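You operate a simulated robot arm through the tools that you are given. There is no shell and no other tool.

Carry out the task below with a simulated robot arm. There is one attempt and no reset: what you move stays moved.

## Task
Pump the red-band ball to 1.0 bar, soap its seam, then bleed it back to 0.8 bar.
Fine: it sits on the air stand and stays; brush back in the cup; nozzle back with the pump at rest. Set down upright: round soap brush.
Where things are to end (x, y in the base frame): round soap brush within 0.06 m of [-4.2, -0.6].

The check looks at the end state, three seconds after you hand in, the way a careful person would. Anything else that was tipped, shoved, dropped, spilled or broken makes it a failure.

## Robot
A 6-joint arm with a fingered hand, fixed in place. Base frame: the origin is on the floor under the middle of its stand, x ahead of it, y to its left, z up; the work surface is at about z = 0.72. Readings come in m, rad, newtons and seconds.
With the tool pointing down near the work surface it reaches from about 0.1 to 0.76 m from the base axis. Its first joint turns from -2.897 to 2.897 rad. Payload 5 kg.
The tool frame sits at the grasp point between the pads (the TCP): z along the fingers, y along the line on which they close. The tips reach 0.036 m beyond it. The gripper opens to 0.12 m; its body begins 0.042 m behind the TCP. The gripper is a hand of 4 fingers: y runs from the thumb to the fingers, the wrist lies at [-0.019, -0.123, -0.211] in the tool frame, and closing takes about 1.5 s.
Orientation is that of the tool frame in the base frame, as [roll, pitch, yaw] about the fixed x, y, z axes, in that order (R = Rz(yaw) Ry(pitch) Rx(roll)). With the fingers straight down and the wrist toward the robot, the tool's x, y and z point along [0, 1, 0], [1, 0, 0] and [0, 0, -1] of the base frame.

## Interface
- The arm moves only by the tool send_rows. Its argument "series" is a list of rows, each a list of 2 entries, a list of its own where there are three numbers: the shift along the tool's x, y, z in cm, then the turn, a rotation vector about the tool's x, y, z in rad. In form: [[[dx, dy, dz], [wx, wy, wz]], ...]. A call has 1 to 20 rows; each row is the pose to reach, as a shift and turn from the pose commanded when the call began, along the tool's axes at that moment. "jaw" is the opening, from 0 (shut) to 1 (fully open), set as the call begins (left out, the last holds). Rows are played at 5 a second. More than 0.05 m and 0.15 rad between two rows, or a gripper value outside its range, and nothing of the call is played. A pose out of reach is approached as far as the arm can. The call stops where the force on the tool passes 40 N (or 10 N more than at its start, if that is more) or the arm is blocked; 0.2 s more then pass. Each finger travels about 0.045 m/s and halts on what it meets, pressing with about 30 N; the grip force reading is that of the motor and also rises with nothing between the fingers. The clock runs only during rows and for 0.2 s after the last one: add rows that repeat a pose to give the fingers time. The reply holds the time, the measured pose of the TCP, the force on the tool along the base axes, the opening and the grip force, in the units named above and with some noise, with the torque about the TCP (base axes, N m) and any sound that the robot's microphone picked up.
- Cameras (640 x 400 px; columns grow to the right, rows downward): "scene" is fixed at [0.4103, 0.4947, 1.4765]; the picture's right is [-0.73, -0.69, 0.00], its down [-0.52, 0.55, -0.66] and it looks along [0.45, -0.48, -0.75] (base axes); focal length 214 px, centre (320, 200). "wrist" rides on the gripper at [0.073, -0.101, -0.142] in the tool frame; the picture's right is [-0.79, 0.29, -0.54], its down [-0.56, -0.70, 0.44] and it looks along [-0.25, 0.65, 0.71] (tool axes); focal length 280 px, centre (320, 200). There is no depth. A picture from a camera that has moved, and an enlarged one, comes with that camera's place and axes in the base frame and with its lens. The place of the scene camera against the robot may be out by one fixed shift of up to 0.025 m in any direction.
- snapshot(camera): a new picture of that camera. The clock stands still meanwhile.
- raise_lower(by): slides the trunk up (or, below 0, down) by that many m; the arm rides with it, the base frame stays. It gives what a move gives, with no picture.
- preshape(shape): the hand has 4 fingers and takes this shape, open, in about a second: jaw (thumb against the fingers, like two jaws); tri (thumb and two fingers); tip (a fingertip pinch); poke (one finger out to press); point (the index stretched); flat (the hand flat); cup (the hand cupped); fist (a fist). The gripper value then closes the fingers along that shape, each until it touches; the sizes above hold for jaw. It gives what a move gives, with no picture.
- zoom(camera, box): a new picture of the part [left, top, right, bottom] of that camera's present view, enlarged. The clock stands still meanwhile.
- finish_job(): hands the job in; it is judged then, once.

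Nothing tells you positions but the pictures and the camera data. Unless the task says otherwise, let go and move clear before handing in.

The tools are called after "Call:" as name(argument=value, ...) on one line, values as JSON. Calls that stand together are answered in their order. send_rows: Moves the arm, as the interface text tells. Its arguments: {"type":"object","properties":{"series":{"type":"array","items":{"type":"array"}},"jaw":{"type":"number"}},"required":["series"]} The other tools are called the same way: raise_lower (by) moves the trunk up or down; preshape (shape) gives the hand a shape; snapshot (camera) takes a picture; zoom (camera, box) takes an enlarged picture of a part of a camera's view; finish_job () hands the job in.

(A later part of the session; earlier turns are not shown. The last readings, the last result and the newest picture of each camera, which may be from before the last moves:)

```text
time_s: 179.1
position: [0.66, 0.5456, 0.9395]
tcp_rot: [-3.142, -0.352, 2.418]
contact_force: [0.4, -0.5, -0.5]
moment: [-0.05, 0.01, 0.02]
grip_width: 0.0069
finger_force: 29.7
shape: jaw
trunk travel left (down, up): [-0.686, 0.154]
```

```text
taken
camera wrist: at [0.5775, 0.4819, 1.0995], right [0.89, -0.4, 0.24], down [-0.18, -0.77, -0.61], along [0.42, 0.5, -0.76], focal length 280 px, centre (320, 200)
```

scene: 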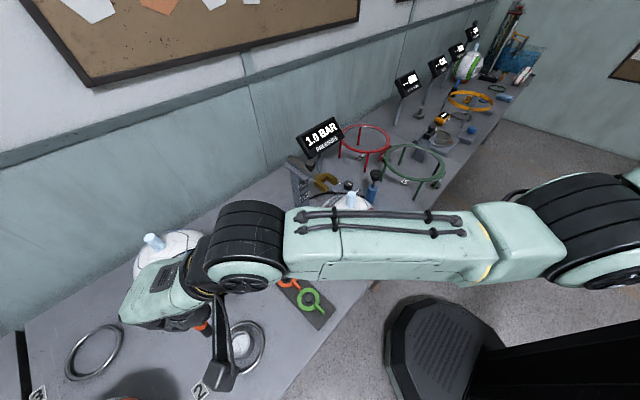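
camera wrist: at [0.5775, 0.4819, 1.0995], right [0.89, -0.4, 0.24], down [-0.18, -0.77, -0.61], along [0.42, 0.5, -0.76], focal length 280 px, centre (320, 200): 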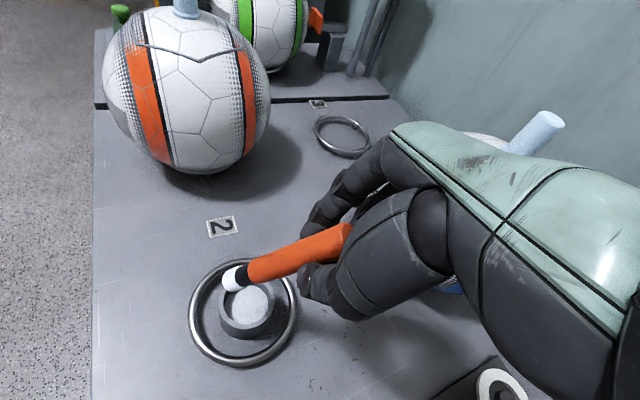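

I raise a bit more, then roll the hand so the brush hangs vertically.

Call:
raise_lower(by=0.08)

Call:
send_rows(series=[[[0, -1, 0], [0, -0.12, 0]], [[0, -2, 0], [0, -0.24, 0]], [[0, -2, 0], [0, -0.36, 0]], [[0, -2, 0], [0, -0.48, 0]], [[0, -2, 0], [0, -0.6, 0]], [[0, -2, 0], [0, -0.72, 0]]])

Call:
snapshot(camera="wrist")

Call:
zoom(camera="wrist", box=[210, 200, 360, 330])

Call:
snapshot(camera="scene")

```text
time_s: 180.3
position: [0.6599, 0.5465, 1.0206]
tcp_rot: [3.14, -0.352, 2.421]
contact_force: [0.9, 0.0, -0.4]
moment: [-0.04, 0.02, 0.01]
grip_width: 0.007
finger_force: 29.9
shape: jaw
trunk travel left (down, up): [-0.766, 0.074]
```

```text
time_s: 181.7
position: [0.6466, 0.5315, 1.0207]
tcp_rot: [3.138, 0.373, 2.42]
contact_force: [-0.3, 0.0, -0.4]
moment: [0.0, 0.02, 0.01]
grip_width: 0.007
finger_force: 29.9
shape: jaw
trunk travel left (down, up): [-0.766, 0.074]
```

```text
taken
camera wrist: at [0.4887, 0.5335, 1.1273], right [0.59, -0.14, 0.79], down [0.05, -0.98, -0.21], along [0.8, 0.17, -0.57], focal length 280 px, centre (320, 200)
```

wrist: 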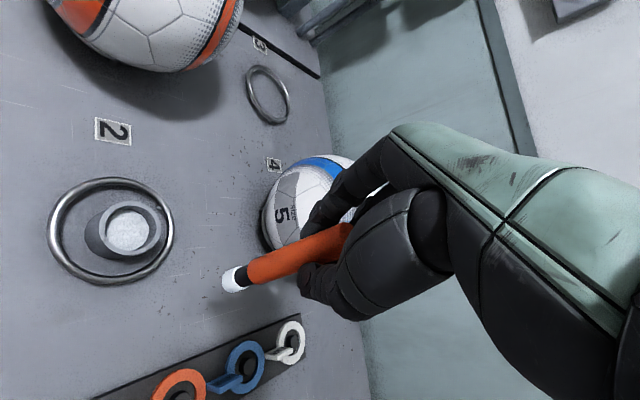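

```text
3.08 times, centred on (285, 265) of wrist
camera zoom: at [0.4887, 0.5335, 1.1273], right [0.59, -0.14, 0.79], down [0.05, -0.98, -0.21], along [0.8, 0.17, -0.57], focal length 863 px, centre (428, 0)
```

zoom: 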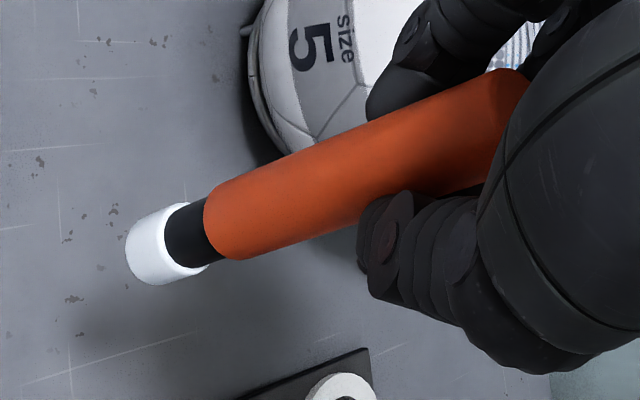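

```text
taken
```

scene: 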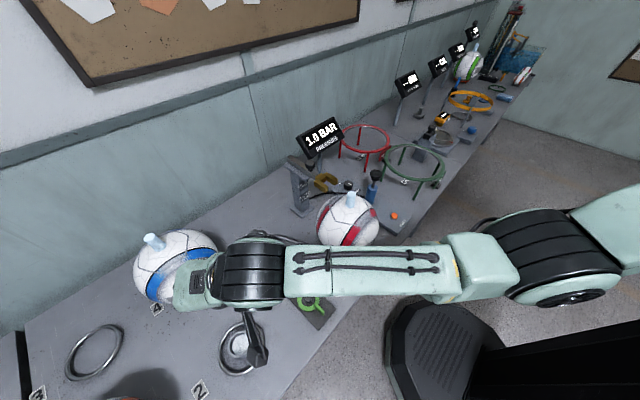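

I measure the brush as over-rotated by roughly 0.2 rad. I turn back part of the way and re-check.

Call:
send_rows(series=[[[0, 0, 0], [0, 0.1, 0]], [[0, 0, 0], [0, 0.2, 0]]])

Call:
zoom(camera="wrist", box=[210, 200, 360, 330])

Call:
zoom(camera="scene", box=[150, 230, 310, 370])

```text
time_s: 182.3
position: [0.6483, 0.5302, 1.021]
tcp_rot: [3.14, 0.167, 2.422]
contact_force: [0.5, 0.1, 0.0]
moment: [-0.01, -0.01, 0.0]
grip_width: 0.0069
finger_force: 29.8
shape: jaw
trunk travel left (down, up): [-0.766, 0.074]
```

```text
3.08 times, centred on (285, 265) of wrist
camera zoom: at [0.5073, 0.5167, 1.1487], right [0.71, -0.24, 0.67], down [0.01, -0.94, -0.34], along [0.71, 0.25, -0.66], focal length 863 px, centre (428, 0)
```

zoom: 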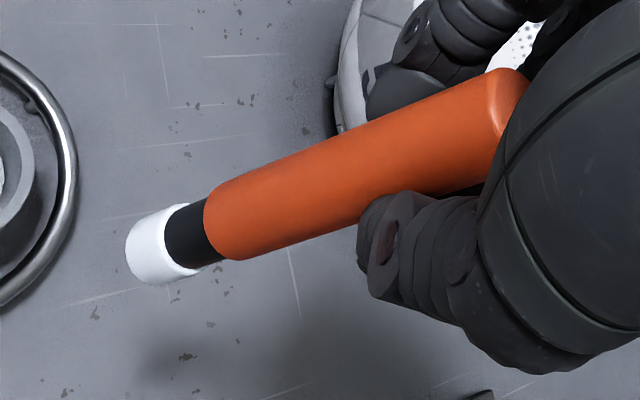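

```text
2.86 times, centred on (230, 300) of scene
camera zoom: at [0.4103, 0.4947, 1.4765], right [-0.73, -0.69, 0.0], down [-0.52, 0.55, -0.66], along [0.45, -0.48, -0.75], focal length 613 px, centre (577, -86)
```

zoom: 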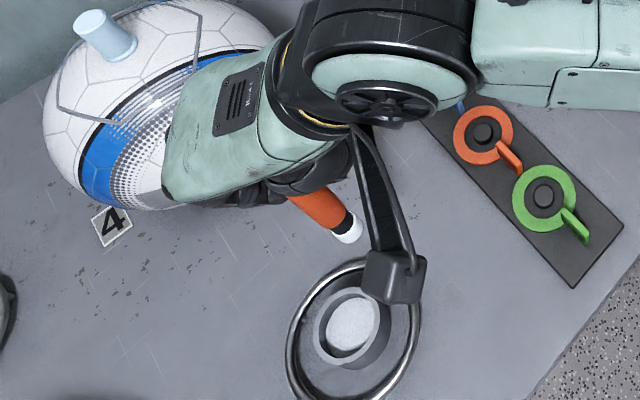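

Combining views, the brush is now plumb sideways but its top leans outward about 0.1 rad. I correct that about the hand's x-axis and measure again.

Call:
send_rows(series=[[[0, 0, 0], [-0.1, -0.01, 0]], [[0, 0, 0], [-0.1, -0.01, 0]]])

Call:
zoom(camera="wrist", box=[160, 180, 400, 380])

Call:
zoom(camera="scene", box=[190, 280, 270, 350])

```text
time_s: 182.9
position: [0.6474, 0.53, 1.0207]
tcp_rot: [3.039, 0.178, 2.42]
contact_force: [0.7, 0.6, -0.7]
moment: [0.02, 0.0, 0.01]
grip_width: 0.0069
finger_force: 30.3
shape: jaw
trunk travel left (down, up): [-0.766, 0.074]
```

```text
2.00 times, centred on (280, 280) of wrist
camera zoom: at [0.4988, 0.5065, 1.1373], right [0.66, -0.27, 0.7], down [0.05, -0.91, -0.4], along [0.75, 0.3, -0.59], focal length 561 px, centre (400, 40)
```

zoom: 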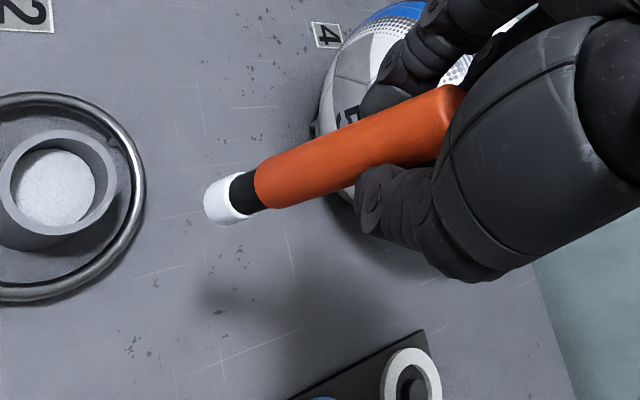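

```text
5.71 times, centred on (230, 315) of scene
camera zoom: at [0.4103, 0.4947, 1.4765], right [-0.73, -0.69, 0.0], down [-0.52, 0.55, -0.66], along [0.45, -0.48, -0.75], focal length 1226 px, centre (834, -457)
```

zoom: 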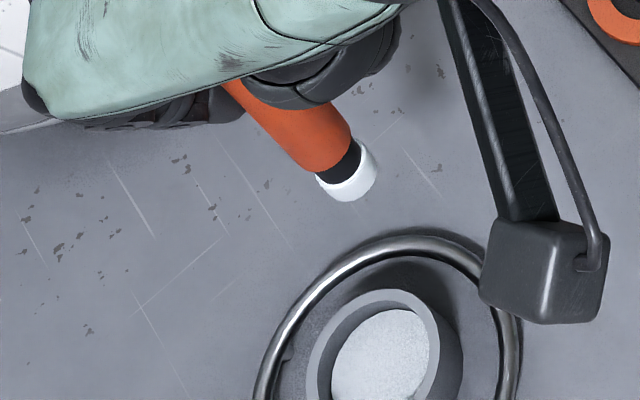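

Now plumb within about 1–2°. I move it over the cup, biased 7 mm toward the right-hand wall, and lower to just above the rim.

Call:
send_rows(series=[[[2.1, 0.54, -0.32], [0, 0, 0]], [[4.17, 1.07, -0.64], [0, 0, 0]]])

Call:
raise_lower(by=-0.075)

Call:
zoom(camera="wrist", box=[140, 180, 380, 380])

Call:
zoom(camera="scene", box=[190, 290, 290, 370])

```text
time_s: 183.5
position: [0.6215, 0.5683, 1.0213]
tcp_rot: [3.039, 0.177, 2.419]
contact_force: [-0.8, -0.2, 0.4]
moment: [0.01, -0.01, 0.01]
grip_width: 0.0069
finger_force: 29.9
shape: jaw
trunk travel left (down, up): [-0.766, 0.074]
```

```text
time_s: 184.6
position: [0.6231, 0.5668, 0.9463]
tcp_rot: [3.041, 0.178, 2.421]
contact_force: [-0.2, 0.6, 0.3]
moment: [-0.06, 0.01, -0.02]
grip_width: 0.0066
finger_force: 29.8
shape: jaw
trunk travel left (down, up): [-0.691, 0.149]
```

```text
2.00 times, centred on (260, 280) of wrist
camera zoom: at [0.473, 0.5426, 1.0625], right [0.66, -0.27, 0.7], down [0.05, -0.91, -0.4], along [0.75, 0.3, -0.59], focal length 561 px, centre (440, 40)
```

zoom: 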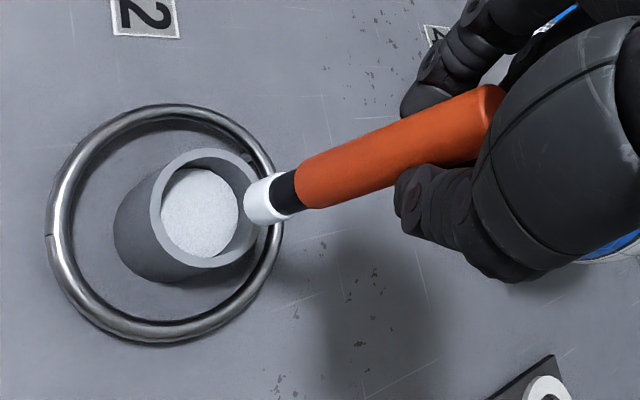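

```text
5.00 times, centred on (240, 330) of scene
camera zoom: at [0.4103, 0.4947, 1.4765], right [-0.73, -0.69, 0.0], down [-0.52, 0.55, -0.66], along [0.45, -0.48, -0.75], focal length 1072 px, centre (720, -450)
```

zoom: 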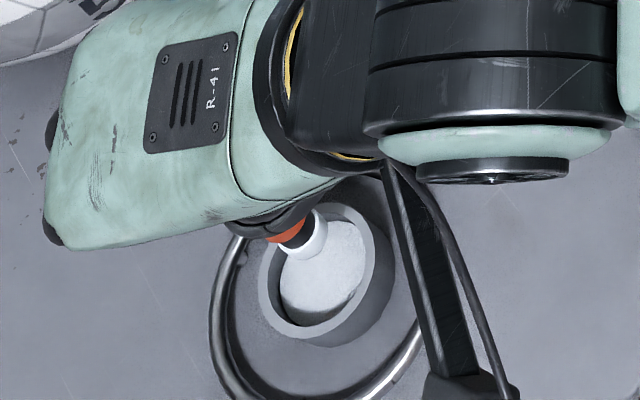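

About 3 cm above the rim and offset roughly 9 mm toward the right wall, as intended. I ease it 2 mm back and lower into the cup.

Call:
send_rows(series=[[[0.15, 0, 0], [0, 0, 0]]])

Call:
raise_lower(by=-0.045)

Call:
zoom(camera="wrist", box=[140, 180, 380, 380])

```text
time_s: 185.0
position: [0.6216, 0.5685, 0.9451]
tcp_rot: [3.041, 0.178, 2.42]
contact_force: [-1.3, -0.7, 0.0]
moment: [-0.01, 0.02, -0.01]
grip_width: 0.0068
finger_force: 30.3
shape: jaw
trunk travel left (down, up): [-0.691, 0.149]
```

```text
time_s: 185.9
position: [0.621, 0.5676, 0.901]
tcp_rot: [3.038, 0.178, 2.42]
contact_force: [0.5, -0.5, -0.1]
moment: [0.04, 0.0, 0.0]
grip_width: 0.0069
finger_force: 29.9
shape: jaw
trunk travel left (down, up): [-0.646, 0.194]
```

```text
2.00 times, centred on (260, 280) of wrist
camera zoom: at [0.472, 0.5434, 1.0174], right [0.66, -0.27, 0.7], down [0.05, -0.91, -0.4], along [0.75, 0.3, -0.59], focal length 561 px, centre (440, 40)
```

zoom: 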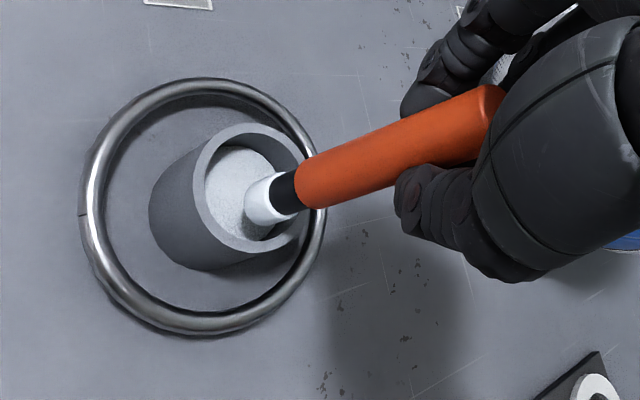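

The bristles are inside the cup near the right wall. I continue down to the bottom gently.

Call:
raise_lower(by=-0.042)

Call:
raise_lower(by=-0.006)

Call:
zoom(camera="wrist", box=[140, 180, 380, 380])

```text
time_s: 186.7
position: [0.6209, 0.5677, 0.8584]
tcp_rot: [3.038, 0.179, 2.422]
contact_force: [-0.5, 0.4, -0.3]
moment: [0.0, -0.01, 0.0]
grip_width: 0.0068
finger_force: 30.3
shape: jaw
trunk travel left (down, up): [-0.604, 0.236]
```

```text
time_s: 187.3
position: [0.6218, 0.5678, 0.8526]
tcp_rot: [3.04, 0.178, 2.421]
contact_force: [-0.2, -0.1, -0.3]
moment: [0.04, 0.01, 0.0]
grip_width: 0.007
finger_force: 30.0
shape: jaw
trunk travel left (down, up): [-0.598, 0.242]
```

```text
2.00 times, centred on (260, 280) of wrist
camera zoom: at [0.472, 0.5435, 0.9692], right [0.66, -0.27, 0.7], down [0.05, -0.91, -0.4], along [0.75, 0.3, -0.59], focal length 561 px, centre (440, 40)
```

zoom: 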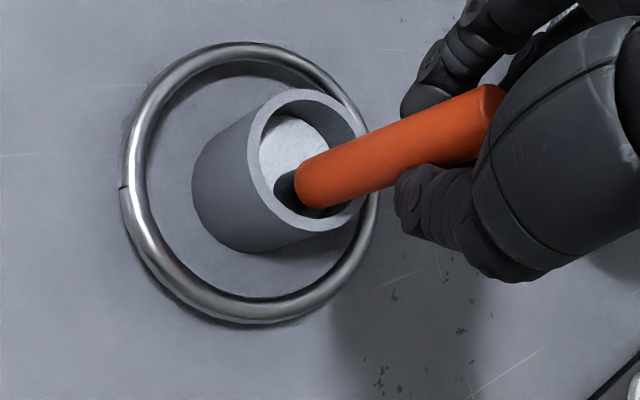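

Call:
raise_lower(by=-0.003)

Call:
raise_lower(by=-0.002)

Call:
raise_lower(by=-0.002)

```text
time_s: 187.8
position: [0.6212, 0.5674, 0.8507]
tcp_rot: [3.038, 0.178, 2.421]
contact_force: [0.2, -0.1, 2.6]
moment: [0.03, -0.03, 0.0]
grip_width: 0.0071
finger_force: 30.0
shape: jaw
trunk travel left (down, up): [-0.595, 0.245]
```

```text
time_s: 188.3
position: [0.6205, 0.5693, 0.851]
tcp_rot: [3.036, 0.179, 2.419]
contact_force: [-0.1, 0.0, 9.9]
moment: [0.04, -0.08, 0.02]
grip_width: 0.0074
finger_force: 30.5
shape: jaw
trunk travel left (down, up): [-0.593, 0.247]
```

```text
time_s: 188.8
position: [0.6203, 0.5682, 0.8504]
tcp_rot: [3.033, 0.179, 2.419]
contact_force: [-0.3, 0.4, 17.4]
moment: [0.15, -0.04, -0.03]
grip_width: 0.0076
finger_force: 29.9
shape: jaw
trunk travel left (down, up): [-0.591, 0.249]
```

Bottom found. I raise back 5 mm to take the load off, and then open just a little.

Call:
raise_lower(by=0.0055)

Call:
send_rows(series=[[[0, 0, 0], [0, 0, 0]], [[0, 0, 0], [0, 0, 0]], [[0, 0, 0], [0, 0, 0]]], jaw=0.1)

Call:
zoom(camera="wrist", box=[140, 180, 380, 380])

```text
time_s: 189.4
position: [0.6201, 0.5667, 0.8504]
tcp_rot: [3.041, 0.178, 2.42]
contact_force: [0.2, 1.1, 5.3]
moment: [0.18, -0.1, -0.02]
grip_width: 0.0074
finger_force: 30.1
shape: jaw
trunk travel left (down, up): [-0.596, 0.244]
```

```text
time_s: 190.2
position: [0.6198, 0.5667, 0.8505]
tcp_rot: [3.04, 0.179, 2.422]
contact_force: [-0.9, 0.0, 1.1]
moment: [-0.03, -0.03, 0.04]
grip_width: 0.0123
finger_force: 0.1
shape: jaw
trunk travel left (down, up): [-0.596, 0.244]
```

```text
2.00 times, centred on (260, 280) of wrist
camera zoom: at [0.4718, 0.5432, 0.9671], right [0.66, -0.27, 0.7], down [0.05, -0.91, -0.4], along [0.75, 0.3, -0.59], focal length 561 px, centre (440, 40)
```

zoom: 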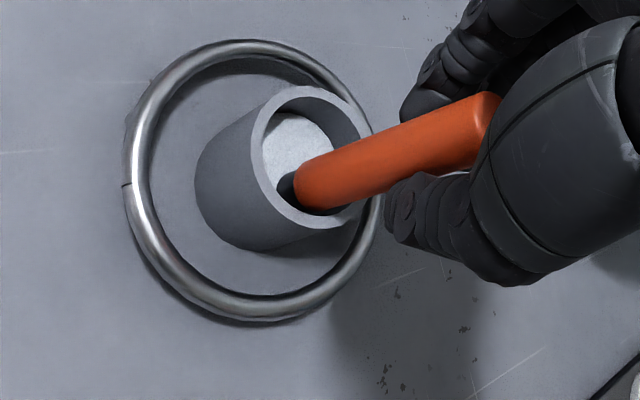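

It is staying upright between the loosened fingers. I keep opening in small steps.

Call:
send_rows(series=[[[0, 0, 0], [0, 0, 0]], [[0, 0, 0], [0, 0, 0]], [[0, 0, 0], [0, 0, 0]]], jaw=0.16)

Call:
zoom(camera="wrist", box=[140, 180, 380, 380])

Call:
send_rows(series=[[[0, 0, 0], [0, 0, 0]], [[0, 0, 0], [0, 0, 0]], [[0, 0, 0], [0, 0, 0]]], jaw=0.24)

Call:
zoom(camera="wrist", box=[140, 180, 380, 380])

```text
time_s: 191.0
position: [0.6217, 0.5681, 0.8516]
tcp_rot: [3.041, 0.179, 2.419]
contact_force: [-0.5, -0.3, -0.1]
moment: [0.02, -0.01, 0.01]
grip_width: 0.0191
finger_force: 0.0
shape: jaw
trunk travel left (down, up): [-0.596, 0.244]
```

```text
2.00 times, centred on (260, 280) of wrist
camera zoom: at [0.4721, 0.5435, 0.9677], right [0.66, -0.27, 0.7], down [0.05, -0.91, -0.4], along [0.75, 0.3, -0.59], focal length 561 px, centre (440, 40)
```

zoom: 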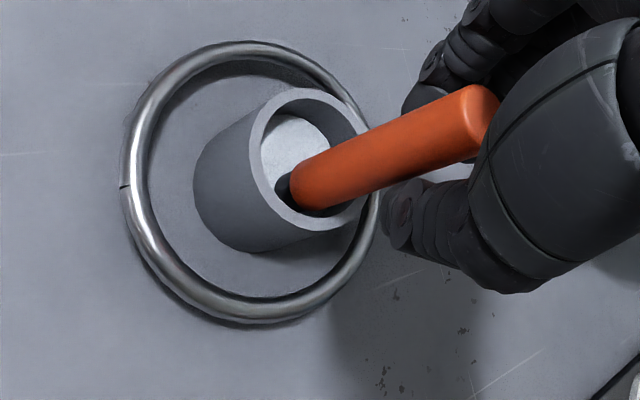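

```text
time_s: 191.8
position: [0.6209, 0.568, 0.8511]
tcp_rot: [3.041, 0.179, 2.419]
contact_force: [-0.2, 0.8, -0.8]
moment: [-0.02, -0.01, 0.02]
grip_width: 0.0283
finger_force: 0.1
shape: jaw
trunk travel left (down, up): [-0.596, 0.244]
```

```text
2.00 times, centred on (260, 280) of wrist
camera zoom: at [0.4721, 0.5435, 0.9677], right [0.66, -0.27, 0.7], down [0.05, -0.91, -0.4], along [0.75, 0.3, -0.59], focal length 561 px, centre (440, 40)
```

zoom: 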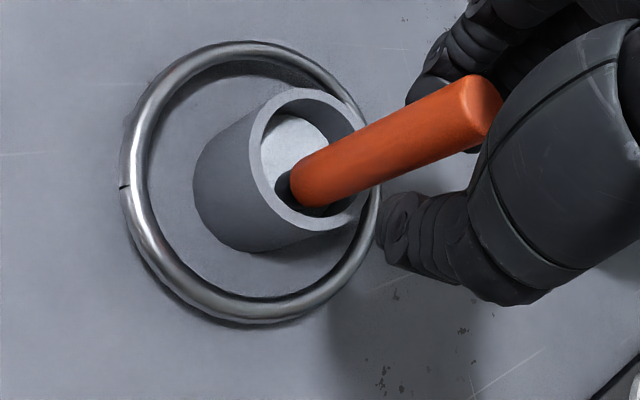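

The brush stands vertically on its own. I keep opening.

Call:
send_rows(series=[[[0, 0, 0], [0, 0, 0]], [[0, 0, 0], [0, 0, 0]], [[0, 0, 0], [0, 0, 0]]], jaw=0.36)

Call:
zoom(camera="wrist", box=[140, 180, 380, 380])

Call:
send_rows(series=[[[0, 0, 0], [0, 0, 0]], [[0, 0, 0], [0, 0, 0]], [[0, 0, 0], [0, 0, 0]], [[0, 0, 0], [0, 0, 0]]], jaw=0.55)

Call:
zoom(camera="wrist", box=[140, 180, 380, 380])

```text
time_s: 192.6
position: [0.6202, 0.5684, 0.8505]
tcp_rot: [3.041, 0.179, 2.42]
contact_force: [0.0, 0.4, 1.2]
moment: [0.02, 0.01, -0.03]
grip_width: 0.0426
finger_force: 0.1
shape: jaw
trunk travel left (down, up): [-0.596, 0.244]
```

```text
2.00 times, centred on (260, 280) of wrist
camera zoom: at [0.4721, 0.5435, 0.9677], right [0.66, -0.27, 0.7], down [0.05, -0.91, -0.4], along [0.75, 0.3, -0.59], focal length 561 px, centre (440, 40)
```

zoom: 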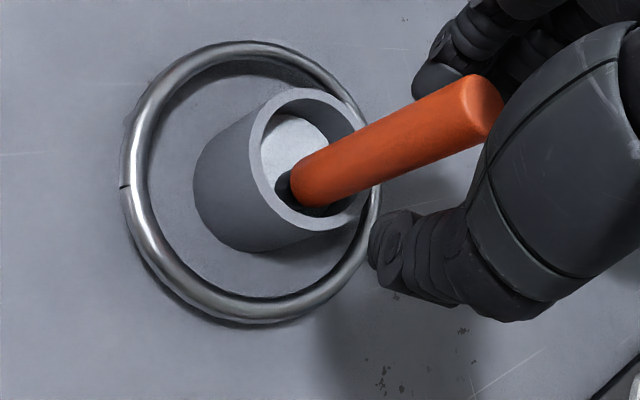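

```text
time_s: 193.6
position: [0.6218, 0.5682, 0.8511]
tcp_rot: [3.04, 0.178, 2.421]
contact_force: [0.5, 0.5, -0.2]
moment: [0.0, -0.03, 0.0]
grip_width: 0.0653
finger_force: 0.0
shape: jaw
trunk travel left (down, up): [-0.596, 0.244]
```

```text
2.00 times, centred on (260, 280) of wrist
camera zoom: at [0.4721, 0.5435, 0.9677], right [0.66, -0.27, 0.7], down [0.05, -0.91, -0.4], along [0.75, 0.3, -0.59], focal length 561 px, centre (440, 40)
```

zoom: 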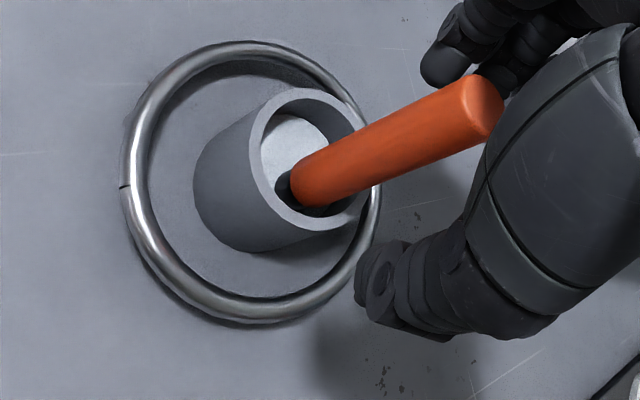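

It stands free and steady. I open fully and lift the hand straight off.

Call:
send_rows(series=[[[0, 0, 0], [0, 0, 0]], [[0, 0, 0], [0, 0, 0]], [[0, 0, 0], [0, 0, 0]], [[0, 0, 0], [0, 0, 0]], [[0, 0, 0], [0, 0, 0]]], jaw=1)

Call:
raise_lower(by=0.07)

Call:
zoom(camera="wrist", box=[140, 180, 380, 380])

Call:
raise_lower(by=0.16)

Call:
zoom(camera="wrist", box=[100, 180, 340, 380])

```text
time_s: 194.8
position: [0.6202, 0.5685, 0.8515]
tcp_rot: [3.041, 0.18, 2.419]
contact_force: [0.7, -0.1, 0.6]
moment: [-0.05, 0.0, -0.01]
grip_width: 0.1194
finger_force: 0.1
shape: jaw
trunk travel left (down, up): [-0.596, 0.244]
```

```text
time_s: 195.9
position: [0.621, 0.568, 0.9199]
tcp_rot: [3.04, 0.179, 2.421]
contact_force: [-0.3, 0.4, 0.1]
moment: [-0.03, 0.01, 0.01]
grip_width: 0.1194
finger_force: 0.0
shape: jaw
trunk travel left (down, up): [-0.666, 0.174]
```

```text
2.00 times, centred on (260, 280) of wrist
camera zoom: at [0.4721, 0.5435, 1.0375], right [0.66, -0.27, 0.7], down [0.05, -0.91, -0.4], along [0.75, 0.3, -0.59], focal length 561 px, centre (440, 40)
```

zoom: 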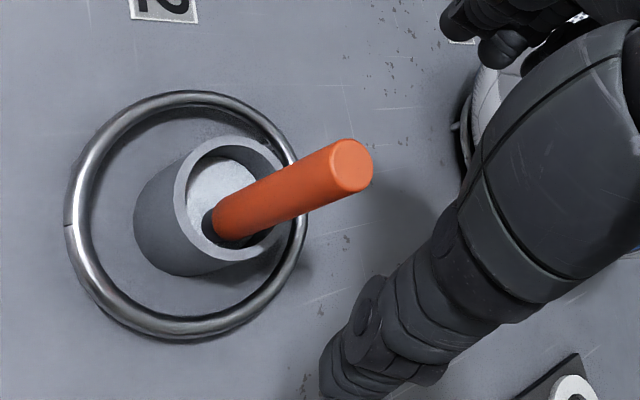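

```text
time_s: 197.7
position: [0.6209, 0.5677, 1.0806]
tcp_rot: [3.042, 0.179, 2.421]
contact_force: [0.4, -0.3, 0.7]
moment: [-0.01, 0.02, -0.01]
grip_width: 0.1195
finger_force: 0.1
shape: jaw
trunk travel left (down, up): [-0.826, 0.014]
```

```text
2.00 times, centred on (220, 280) of wrist
camera zoom: at [0.4721, 0.5436, 1.1975], right [0.66, -0.27, 0.7], down [0.05, -0.91, -0.4], along [0.75, 0.3, -0.59], focal length 561 px, centre (520, 40)
```

zoom: 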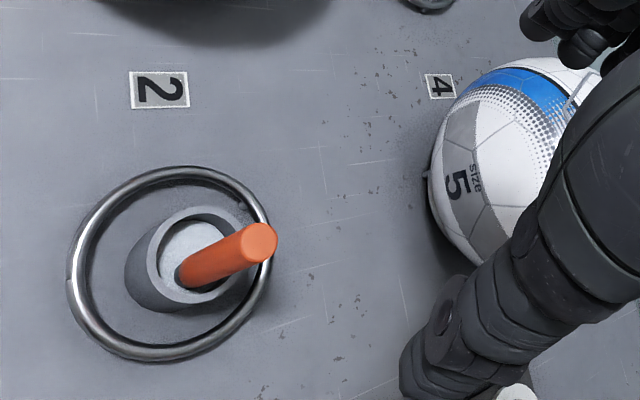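

The brush stands upright and free in its cup. Now back to the nozzle knob to reconnect for bleeding.

Call:
send_rows(series=[[[-3.9, -1.99, 0.13], [0.0156, 0.0112, 0.0777]], [[-7.81, -3.99, 0.26], [0.0312, 0.0225, 0.1555]], [[-11.71, -5.98, 0.39], [0.0468, 0.0337, 0.2332]], [[-15.62, -7.97, 0.52], [0.0624, 0.045, 0.3109]], [[-19.52, -9.96, 0.65], [0.078, 0.0562, 0.3887]], [[-23.43, -11.96, 0.77], [0.0937, 0.0675, 0.4664]], [[-27.33, -13.95, 0.9], [0.1093, 0.0787, 0.5442]], [[-31.24, -15.94, 1.03], [0.1249, 0.09, 0.6219]], [[-35.14, -17.93, 1.16], [0.1405, 0.1012, 0.6996]], [[-39.05, -19.93, 1.29], [0.1561, 0.1125, 0.7774]], [[-42.95, -21.92, 1.42], [0.1717, 0.1237, 0.8551]]])

Call:
snapshot(camera="wrist")

Call:
snapshot(camera="scene")

```text
time_s: 200.1
position: [0.8, 0.1206, 1.1207]
tcp_rot: [-3.139, 0.0, 1.569]
contact_force: [-0.4, -1.0, -0.4]
moment: [0.04, 0.0, -0.01]
grip_width: 0.1194
finger_force: 0.1
shape: jaw
trunk travel left (down, up): [-0.826, 0.014]
```

```text
taken
camera wrist: at [0.6973, 0.1922, 1.264], right [0.29, -0.79, 0.54], down [-0.7, -0.56, -0.44], along [0.65, -0.25, -0.71], focal length 280 px, centre (320, 200)
```

wrist: 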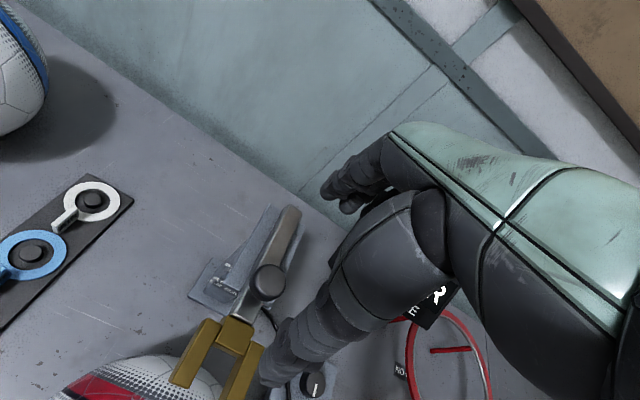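

```text
taken
```

scene: 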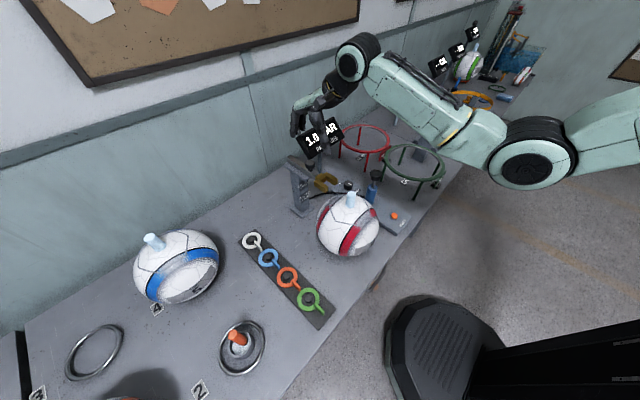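

Right above the knob. I descend and grip it as before.

Call:
send_rows(series=[[[0.1, 0, 3], [0, 0, 0]], [[0.1, 0, 6], [0, 0, 0]], [[0.1, 0, 8.1], [0, 0, 0]]])

Call:
send_rows(series=[[[0, 0, 0], [0, 0, 0]], [[0, 0, 0], [0, 0, 0]], [[0, 0, 0], [0, 0, 0]], [[0, 0, 0], [0, 0, 0]], [[0, 0, 0], [0, 0, 0]], [[0, 0, 0], [0, 0, 0]], [[0, 0, 0], [0, 0, 0]], [[0, 0, 0], [0, 0, 0]]], jaw=0)

```text
time_s: 200.9
position: [0.7994, 0.1218, 1.0398]
tcp_rot: [3.141, 0.001, 1.572]
contact_force: [0.5, 0.0, 0.9]
moment: [-0.03, 0.0, 0.0]
grip_width: 0.1194
finger_force: 0.0
shape: jaw
trunk travel left (down, up): [-0.826, 0.014]
```

```text
time_s: 202.7
position: [0.8003, 0.1226, 1.0416]
tcp_rot: [-3.14, 0.002, 1.569]
contact_force: [-0.4, -0.3, -1.0]
moment: [0.01, -0.02, -0.06]
grip_width: 0.0264
finger_force: 30.0
shape: jaw
trunk travel left (down, up): [-0.826, 0.014]
```

Gripped. I pull the nozzle back to the stem, slowing over the last part.

Call:
send_rows(series=[[[0, -1.5, 0], [0, 0, 0]], [[0, -3, 0], [0, 0, 0]], [[0, -4.5, 0], [0, 0, 0]], [[0, -6, 0], [0, 0, 0]], [[0, -7, 0], [0, 0, 0]], [[0, -8, 0], [0, 0, 0]], [[0, -8.7, 0], [0, 0, 0]], [[0, -9.3, 0], [0, 0, 0]], [[0, -9.8, 0], [0, 0, 0]], [[0, -10.1, 0], [0, 0, 0]]])

Call:
zoom(camera="scene", box=[280, 110, 400, 230])

```text
time_s: 204.9
position: [0.6994, 0.1228, 1.0403]
tcp_rot: [-3.141, 0.003, 1.571]
contact_force: [1.1, -0.4, -1.2]
moment: [0.0, -0.11, -0.01]
grip_width: 0.0258
finger_force: 30.0
shape: jaw
trunk travel left (down, up): [-0.826, 0.014]
```

```text
3.33 times, centred on (340, 170) of scene
camera zoom: at [0.4103, 0.4947, 1.4765], right [-0.73, -0.69, 0.0], down [-0.52, 0.55, -0.66], along [0.45, -0.48, -0.75], focal length 715 px, centre (253, 300)
```

zoom: 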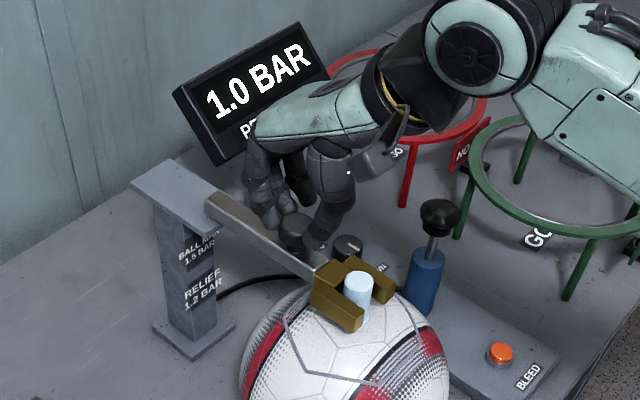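

Engaged again and still 1.0 bar. I release the knob, lift, and head for the bleed button.

Call:
send_rows(series=[[[0, 0, 0], [0, 0, 0]], [[0, 0, 0], [0, 0, 0]], [[0, 0, 0], [0, 0, 0]], [[0, 0, 0], [0, 0, 0]], [[0, 0, 0], [0, 0, 0]], [[0, 0, -2], [0, 0, 0]], [[0, 0, -5], [0, 0, 0]], [[0, 0, -9], [0, 0, 0]], [[-4, -2, -10], [0, 0, 0]], [[-8, -4.5, -10], [0, 0, 0]], [[-12, -7, -10], [0, 0, 0]], [[-16, -9.5, -10], [0, 0, 0]], [[-20, -12, -10], [0, 0, 0]], [[-22.3, -15, -10], [0, 0, 0]]], jaw=0.6)

Call:
snapshot(camera="wrist")

Call:
zoom(camera="scene", box=[280, 110, 420, 230])

```text
time_s: 207.9
position: [0.5477, -0.0998, 1.1428]
tcp_rot: [3.14, 0.001, 1.571]
contact_force: [0.0, 0.3, 0.3]
moment: [0.05, -0.01, 0.02]
grip_width: 0.0721
finger_force: 0.0
shape: jaw
trunk travel left (down, up): [-0.826, 0.014]
```

```text
taken
camera wrist: at [0.4445, -0.0273, 1.2845], right [0.29, -0.79, 0.54], down [-0.7, -0.56, -0.44], along [0.65, -0.25, -0.71], focal length 280 px, centre (320, 200)
```

wrist: 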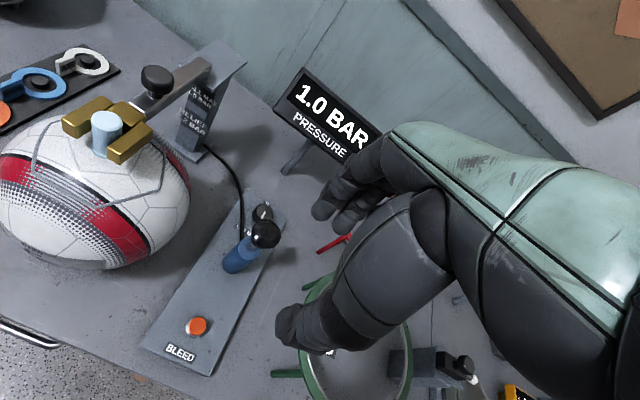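

```text
3.33 times, centred on (350, 170) of scene
camera zoom: at [0.4103, 0.4947, 1.4765], right [-0.73, -0.69, 0.0], down [-0.52, 0.55, -0.66], along [0.45, -0.48, -0.75], focal length 715 px, centre (220, 300)
```

zoom: 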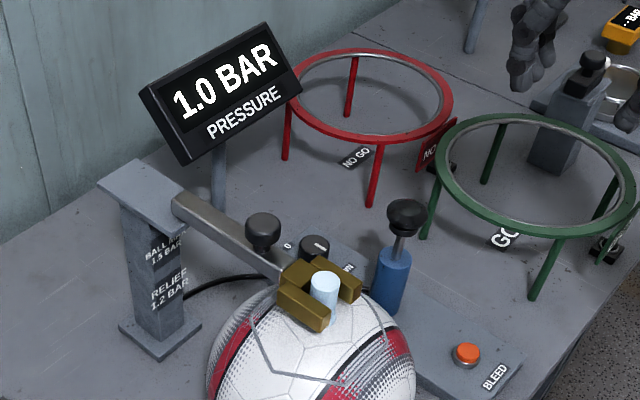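

The bleed button is at (0.540, -0.098), top about z 0.754. I set the hand to the poke shape and look at where the fingertip is.

Call:
preshape(shape="poke")

Call:
snapshot(camera="wrist")

Call:
zoom(camera="scene", box=[370, 90, 470, 190])

```text
time_s: 208.8
position: [0.5502, -0.0992, 1.1417]
tcp_rot: [-3.141, 0.002, 1.569]
contact_force: [0.6, 0.3, -1.1]
moment: [0.0, 0.01, 0.0]
grip_width: 0.0001
finger_force: 0.0
shape: poke
trunk travel left (down, up): [-0.826, 0.014]
```

```text
taken
camera wrist: at [0.4467, -0.027, 1.2837], right [0.29, -0.79, 0.54], down [-0.7, -0.56, -0.44], along [0.65, -0.25, -0.71], focal length 280 px, centre (320, 200)
```

wrist: 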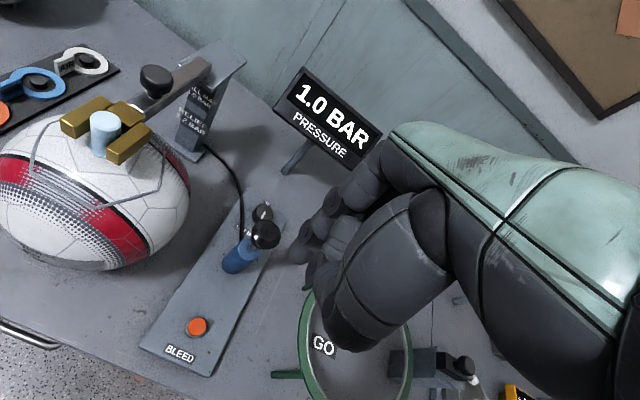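

```text
4.00 times, centred on (420, 140) of scene
camera zoom: at [0.4103, 0.4947, 1.4765], right [-0.73, -0.69, 0.0], down [-0.52, 0.55, -0.66], along [0.45, -0.48, -0.75], focal length 858 px, centre (-80, 440)
```

zoom: 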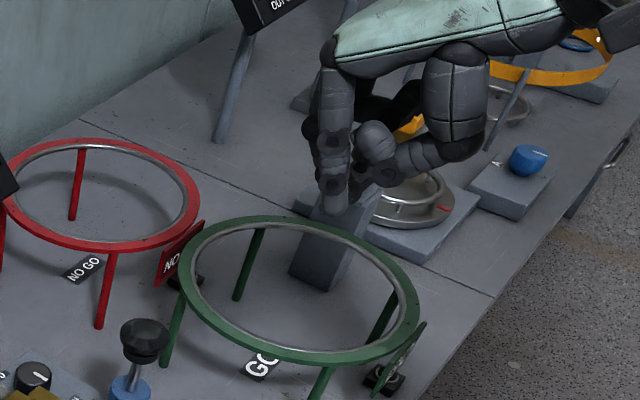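

Call:
zoom(camera="wrist", box=[260, 180, 400, 320])

Call:
zoom(camera="scene", box=[430, 100, 480, 150])

```text
2.86 times, centred on (330, 250) of wrist
camera zoom: at [0.4467, -0.027, 1.2837], right [0.29, -0.79, 0.54], down [-0.7, -0.56, -0.44], along [0.65, -0.25, -0.71], focal length 801 px, centre (291, 57)
```

zoom: 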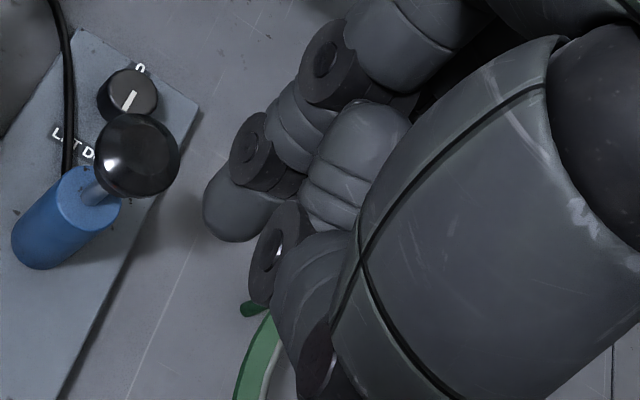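

```text
8.00 times, centred on (455, 125) of scene
camera zoom: at [0.4103, 0.4947, 1.4765], right [-0.73, -0.69, 0.0], down [-0.52, 0.55, -0.66], along [0.45, -0.48, -0.75], focal length 1716 px, centre (-760, 800)
```

zoom: 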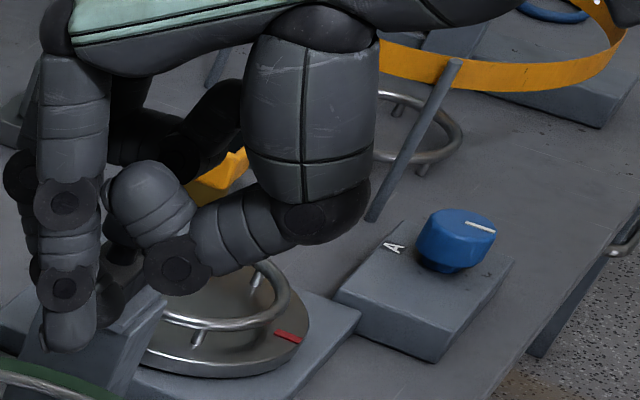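

The index fingertip sits about 1.3 cm left, 0.8 cm back and 2–3 cm below the tool point. I bring it over the bleed button and down to a few centimetres above it.

Call:
send_rows(series=[[[-0.6, -0.1, 4.4], [0, 0, 0]], [[-1.2, -0.2, 8.8], [0, 0, 0]], [[-1.2, -0.2, 13.2], [0, 0, 0]], [[-1.2, -0.2, 17.6], [0, 0, 0]], [[-1.2, -0.2, 22], [0, 0, 0]], [[-1.2, -0.2, 26.4], [0, 0, 0]], [[-1.2, -0.2, 30], [0, 0, 0]]])

Call:
snapshot(camera="wrist")

Call:
zoom(camera="scene", box=[350, 150, 450, 250])

```text
time_s: 210.4
position: [0.5483, -0.1123, 0.8425]
tcp_rot: [3.14, 0.002, 1.571]
contact_force: [0.1, -1.0, -0.5]
moment: [0.03, 0.0, 0.01]
grip_width: 0.0001
finger_force: 0.0
shape: poke
trunk travel left (down, up): [-0.826, 0.014]
```

```text
taken
camera wrist: at [0.4451, -0.0393, 0.9842], right [0.29, -0.79, 0.54], down [-0.7, -0.56, -0.44], along [0.65, -0.25, -0.71], focal length 280 px, centre (320, 200)
```

wrist: 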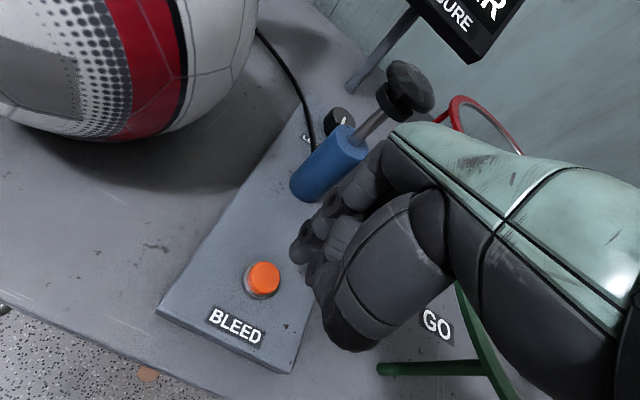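

```text
4.00 times, centred on (400, 200) of scene
camera zoom: at [0.4103, 0.4947, 1.4765], right [-0.73, -0.69, 0.0], down [-0.52, 0.55, -0.66], along [0.45, -0.48, -0.75], focal length 858 px, centre (0, 200)
```

zoom: 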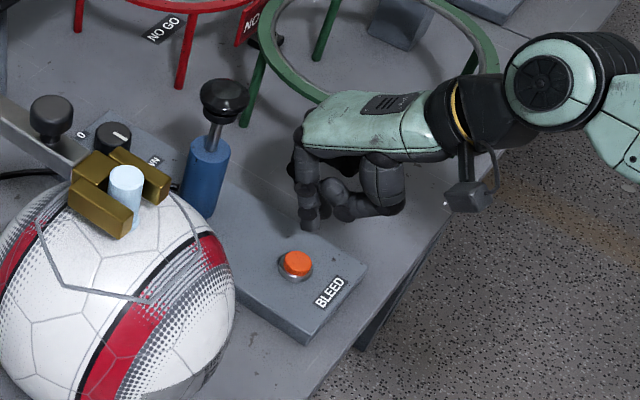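

The fingertip is directly above the button. I lower to just above contact.

Call:
send_rows(series=[[[0, -0.1, 3], [0, 0, 0]], [[0, -0.1, 5], [0, 0, 0]], [[0, -0.1, 5.5], [0, 0, 0]]])

Call:
zoom(camera="wrist", box=[230, 190, 370, 330])

Call:
zoom(camera="scene", box=[290, 100, 430, 240])

```text
time_s: 211.2
position: [0.5462, -0.112, 0.7878]
tcp_rot: [3.137, 0.003, 1.569]
contact_force: [-0.3, 0.7, 8.0]
moment: [0.1, -0.08, 0.0]
grip_width: 0.0
finger_force: 0.1
shape: poke
trunk travel left (down, up): [-0.826, 0.014]
heard: click
```

```text
2.86 times, centred on (300, 260) of wrist
camera zoom: at [0.4432, -0.0398, 0.9299], right [0.29, -0.79, 0.54], down [-0.7, -0.56, -0.44], along [0.66, -0.25, -0.71], focal length 801 px, centre (377, 29)
```

zoom: 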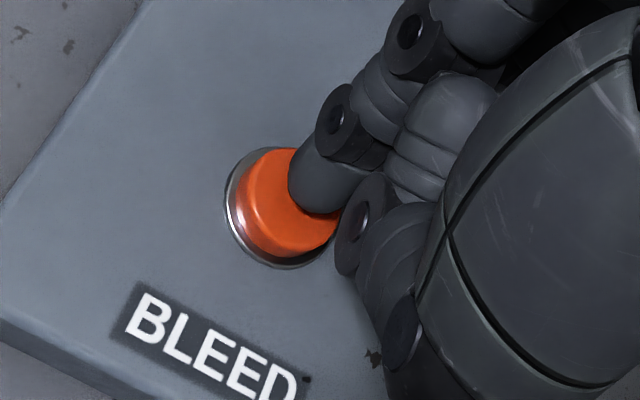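

```text
2.86 times, centred on (360, 170) of scene
camera zoom: at [0.4103, 0.4947, 1.4765], right [-0.73, -0.69, 0.0], down [-0.52, 0.55, -0.66], along [0.45, -0.48, -0.75], focal length 613 px, centre (206, 286)
```

zoom: 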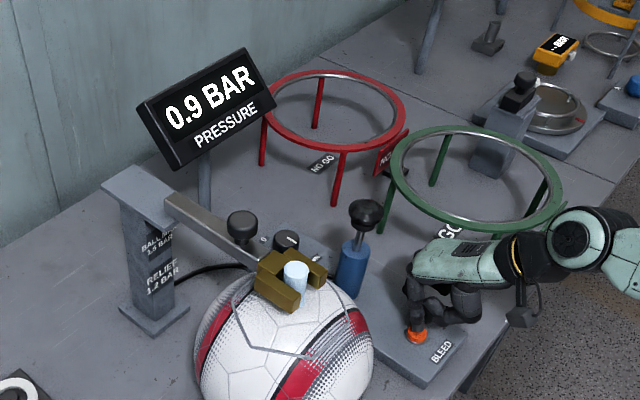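

A click and the gauge dropped to 0.9 bar. I lift off at once to see where it settles.

Call:
send_rows(series=[[[0, 0, -2], [0, 0, 0]]])

Call:
zoom(camera="scene", box=[290, 100, 430, 240])

```text
time_s: 211.6
position: [0.5445, -0.111, 0.8064]
tcp_rot: [-3.139, 0.0, 1.57]
contact_force: [-0.3, 0.7, 0.0]
moment: [0.01, 0.0, -0.02]
grip_width: 0.0001
finger_force: 0.1
shape: poke
trunk travel left (down, up): [-0.826, 0.014]
```

```text
2.86 times, centred on (360, 170) of scene
camera zoom: at [0.4103, 0.4947, 1.4765], right [-0.73, -0.69, 0.0], down [-0.52, 0.55, -0.66], along [0.45, -0.48, -0.75], focal length 613 px, centre (206, 286)
```

zoom: 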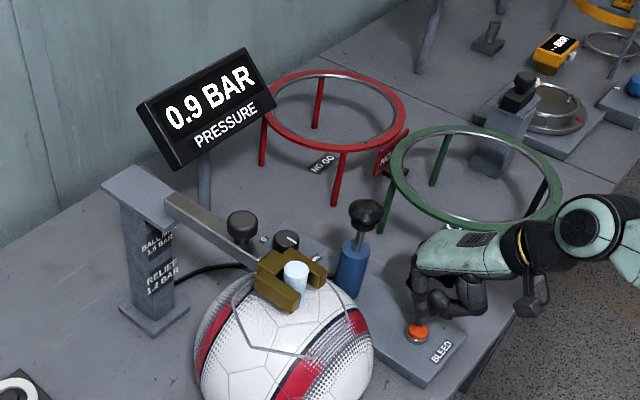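

It holds at 0.9 bar. I press once more the same way.

Call:
send_rows(series=[[[0, 0, 1.5], [0, 0, 0]], [[0, 0, 2.0], [0, 0, 0]]])

Call:
zoom(camera="scene", box=[290, 100, 430, 240])

```text
time_s: 212.2
position: [0.5441, -0.113, 0.7878]
tcp_rot: [3.137, 0.002, 1.571]
contact_force: [-1.2, -0.2, 7.9]
moment: [0.05, -0.08, 0.0]
grip_width: 0.0
finger_force: 0.0
shape: poke
trunk travel left (down, up): [-0.826, 0.014]
heard: click
```

```text
2.86 times, centred on (360, 170) of scene
camera zoom: at [0.4103, 0.4947, 1.4765], right [-0.73, -0.69, 0.0], down [-0.52, 0.55, -0.66], along [0.45, -0.48, -0.75], focal length 613 px, centre (206, 286)
```

zoom: 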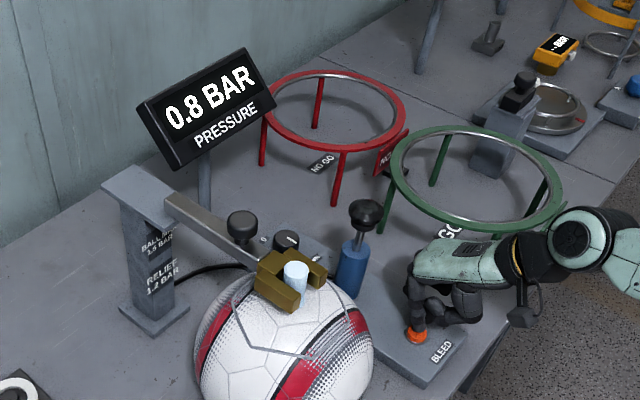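

0.8 bar. I lift off the button.

Call:
send_rows(series=[[[0, 0, -3], [0, 0, 0]], [[0, 0, -7], [0, 0, 0]], [[0, 0, -11], [0, 0, 0]]])

Call:
zoom(camera="scene", box=[290, 100, 430, 240])

```text
time_s: 213.0
position: [0.5456, -0.1115, 0.8968]
tcp_rot: [3.141, 0.002, 1.571]
contact_force: [-0.1, -0.4, -0.4]
moment: [0.0, 0.02, 0.0]
grip_width: 0.0
finger_force: 0.1
shape: poke
trunk travel left (down, up): [-0.826, 0.014]
```

```text
2.86 times, centred on (360, 170) of scene
camera zoom: at [0.4103, 0.4947, 1.4765], right [-0.73, -0.69, 0.0], down [-0.52, 0.55, -0.66], along [0.45, -0.48, -0.75], focal length 613 px, centre (206, 286)
```

zoom: 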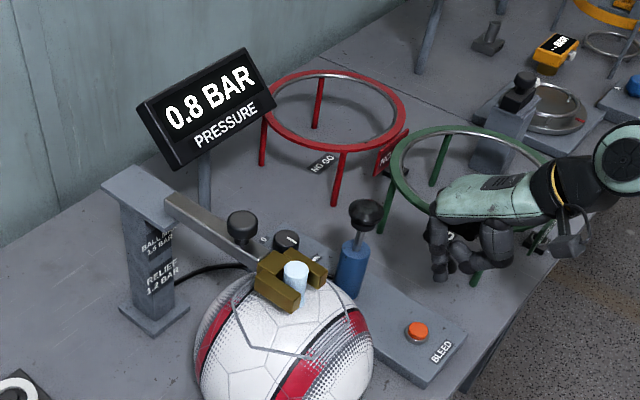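

It holds at 0.8 bar. I rise, return the hand to the jaw shape, and go back over the nozzle knob.

Call:
send_rows(series=[[[0, 0, -4.5], [0, 0, 0]], [[0, 0, -9], [0, 0, 0]], [[0, 0, -13.5], [0, 0, 0]], [[0, 0, -18], [0, 0, 0]], [[0, 0, -22.5], [0, 0, 0]]])

Call:
preshape(shape="jaw")

Call:
send_rows(series=[[[4, 2.5, 0], [0, 0, 0]], [[8, 5.3, 0], [0, 0, 0]], [[12, 8, 0], [0, 0, 0]], [[16, 10.7, 0], [0, 0, 0]], [[20, 13.3, 0], [0, 0, 0]], [[23.4, 15.4, 0], [0, 0, 0]]], jaw=0.65)

Call:
snapshot(camera="wrist")

```text
time_s: 214.2
position: [0.5462, -0.1123, 1.121]
tcp_rot: [-3.139, 0.0, 1.57]
contact_force: [0.1, -0.4, -0.1]
moment: [-0.01, 0.0, -0.02]
grip_width: 0.0
finger_force: 0.1
shape: poke
trunk travel left (down, up): [-0.826, 0.014]
```

```text
time_s: 215.1
position: [0.5458, -0.1117, 1.1215]
tcp_rot: [-3.141, 0.002, 1.57]
contact_force: [0.1, -0.5, -0.8]
moment: [0.0, 0.01, 0.0]
grip_width: 0.12
finger_force: 0.1
shape: jaw
trunk travel left (down, up): [-0.826, 0.014]
```

```text
time_s: 216.5
position: [0.7008, 0.1227, 1.1195]
tcp_rot: [3.141, 0.003, 1.57]
contact_force: [-0.1, -0.2, -0.1]
moment: [0.02, 0.04, 0.0]
grip_width: 0.0786
finger_force: 0.2
shape: jaw
trunk travel left (down, up): [-0.826, 0.014]
```

```text
taken
camera wrist: at [0.5981, 0.1946, 1.2626], right [0.29, -0.79, 0.54], down [-0.7, -0.56, -0.44], along [0.65, -0.25, -0.71], focal length 280 px, centre (320, 200)
```

wrist: 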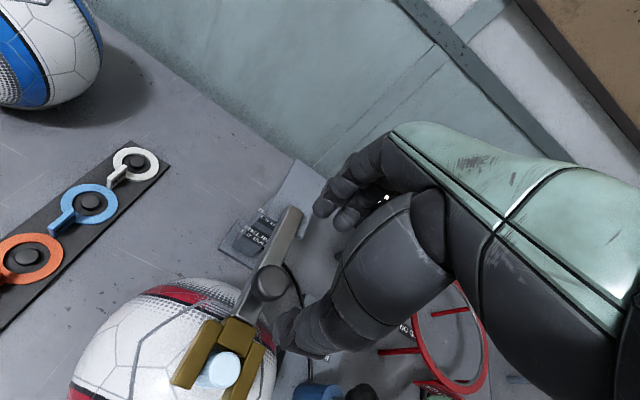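

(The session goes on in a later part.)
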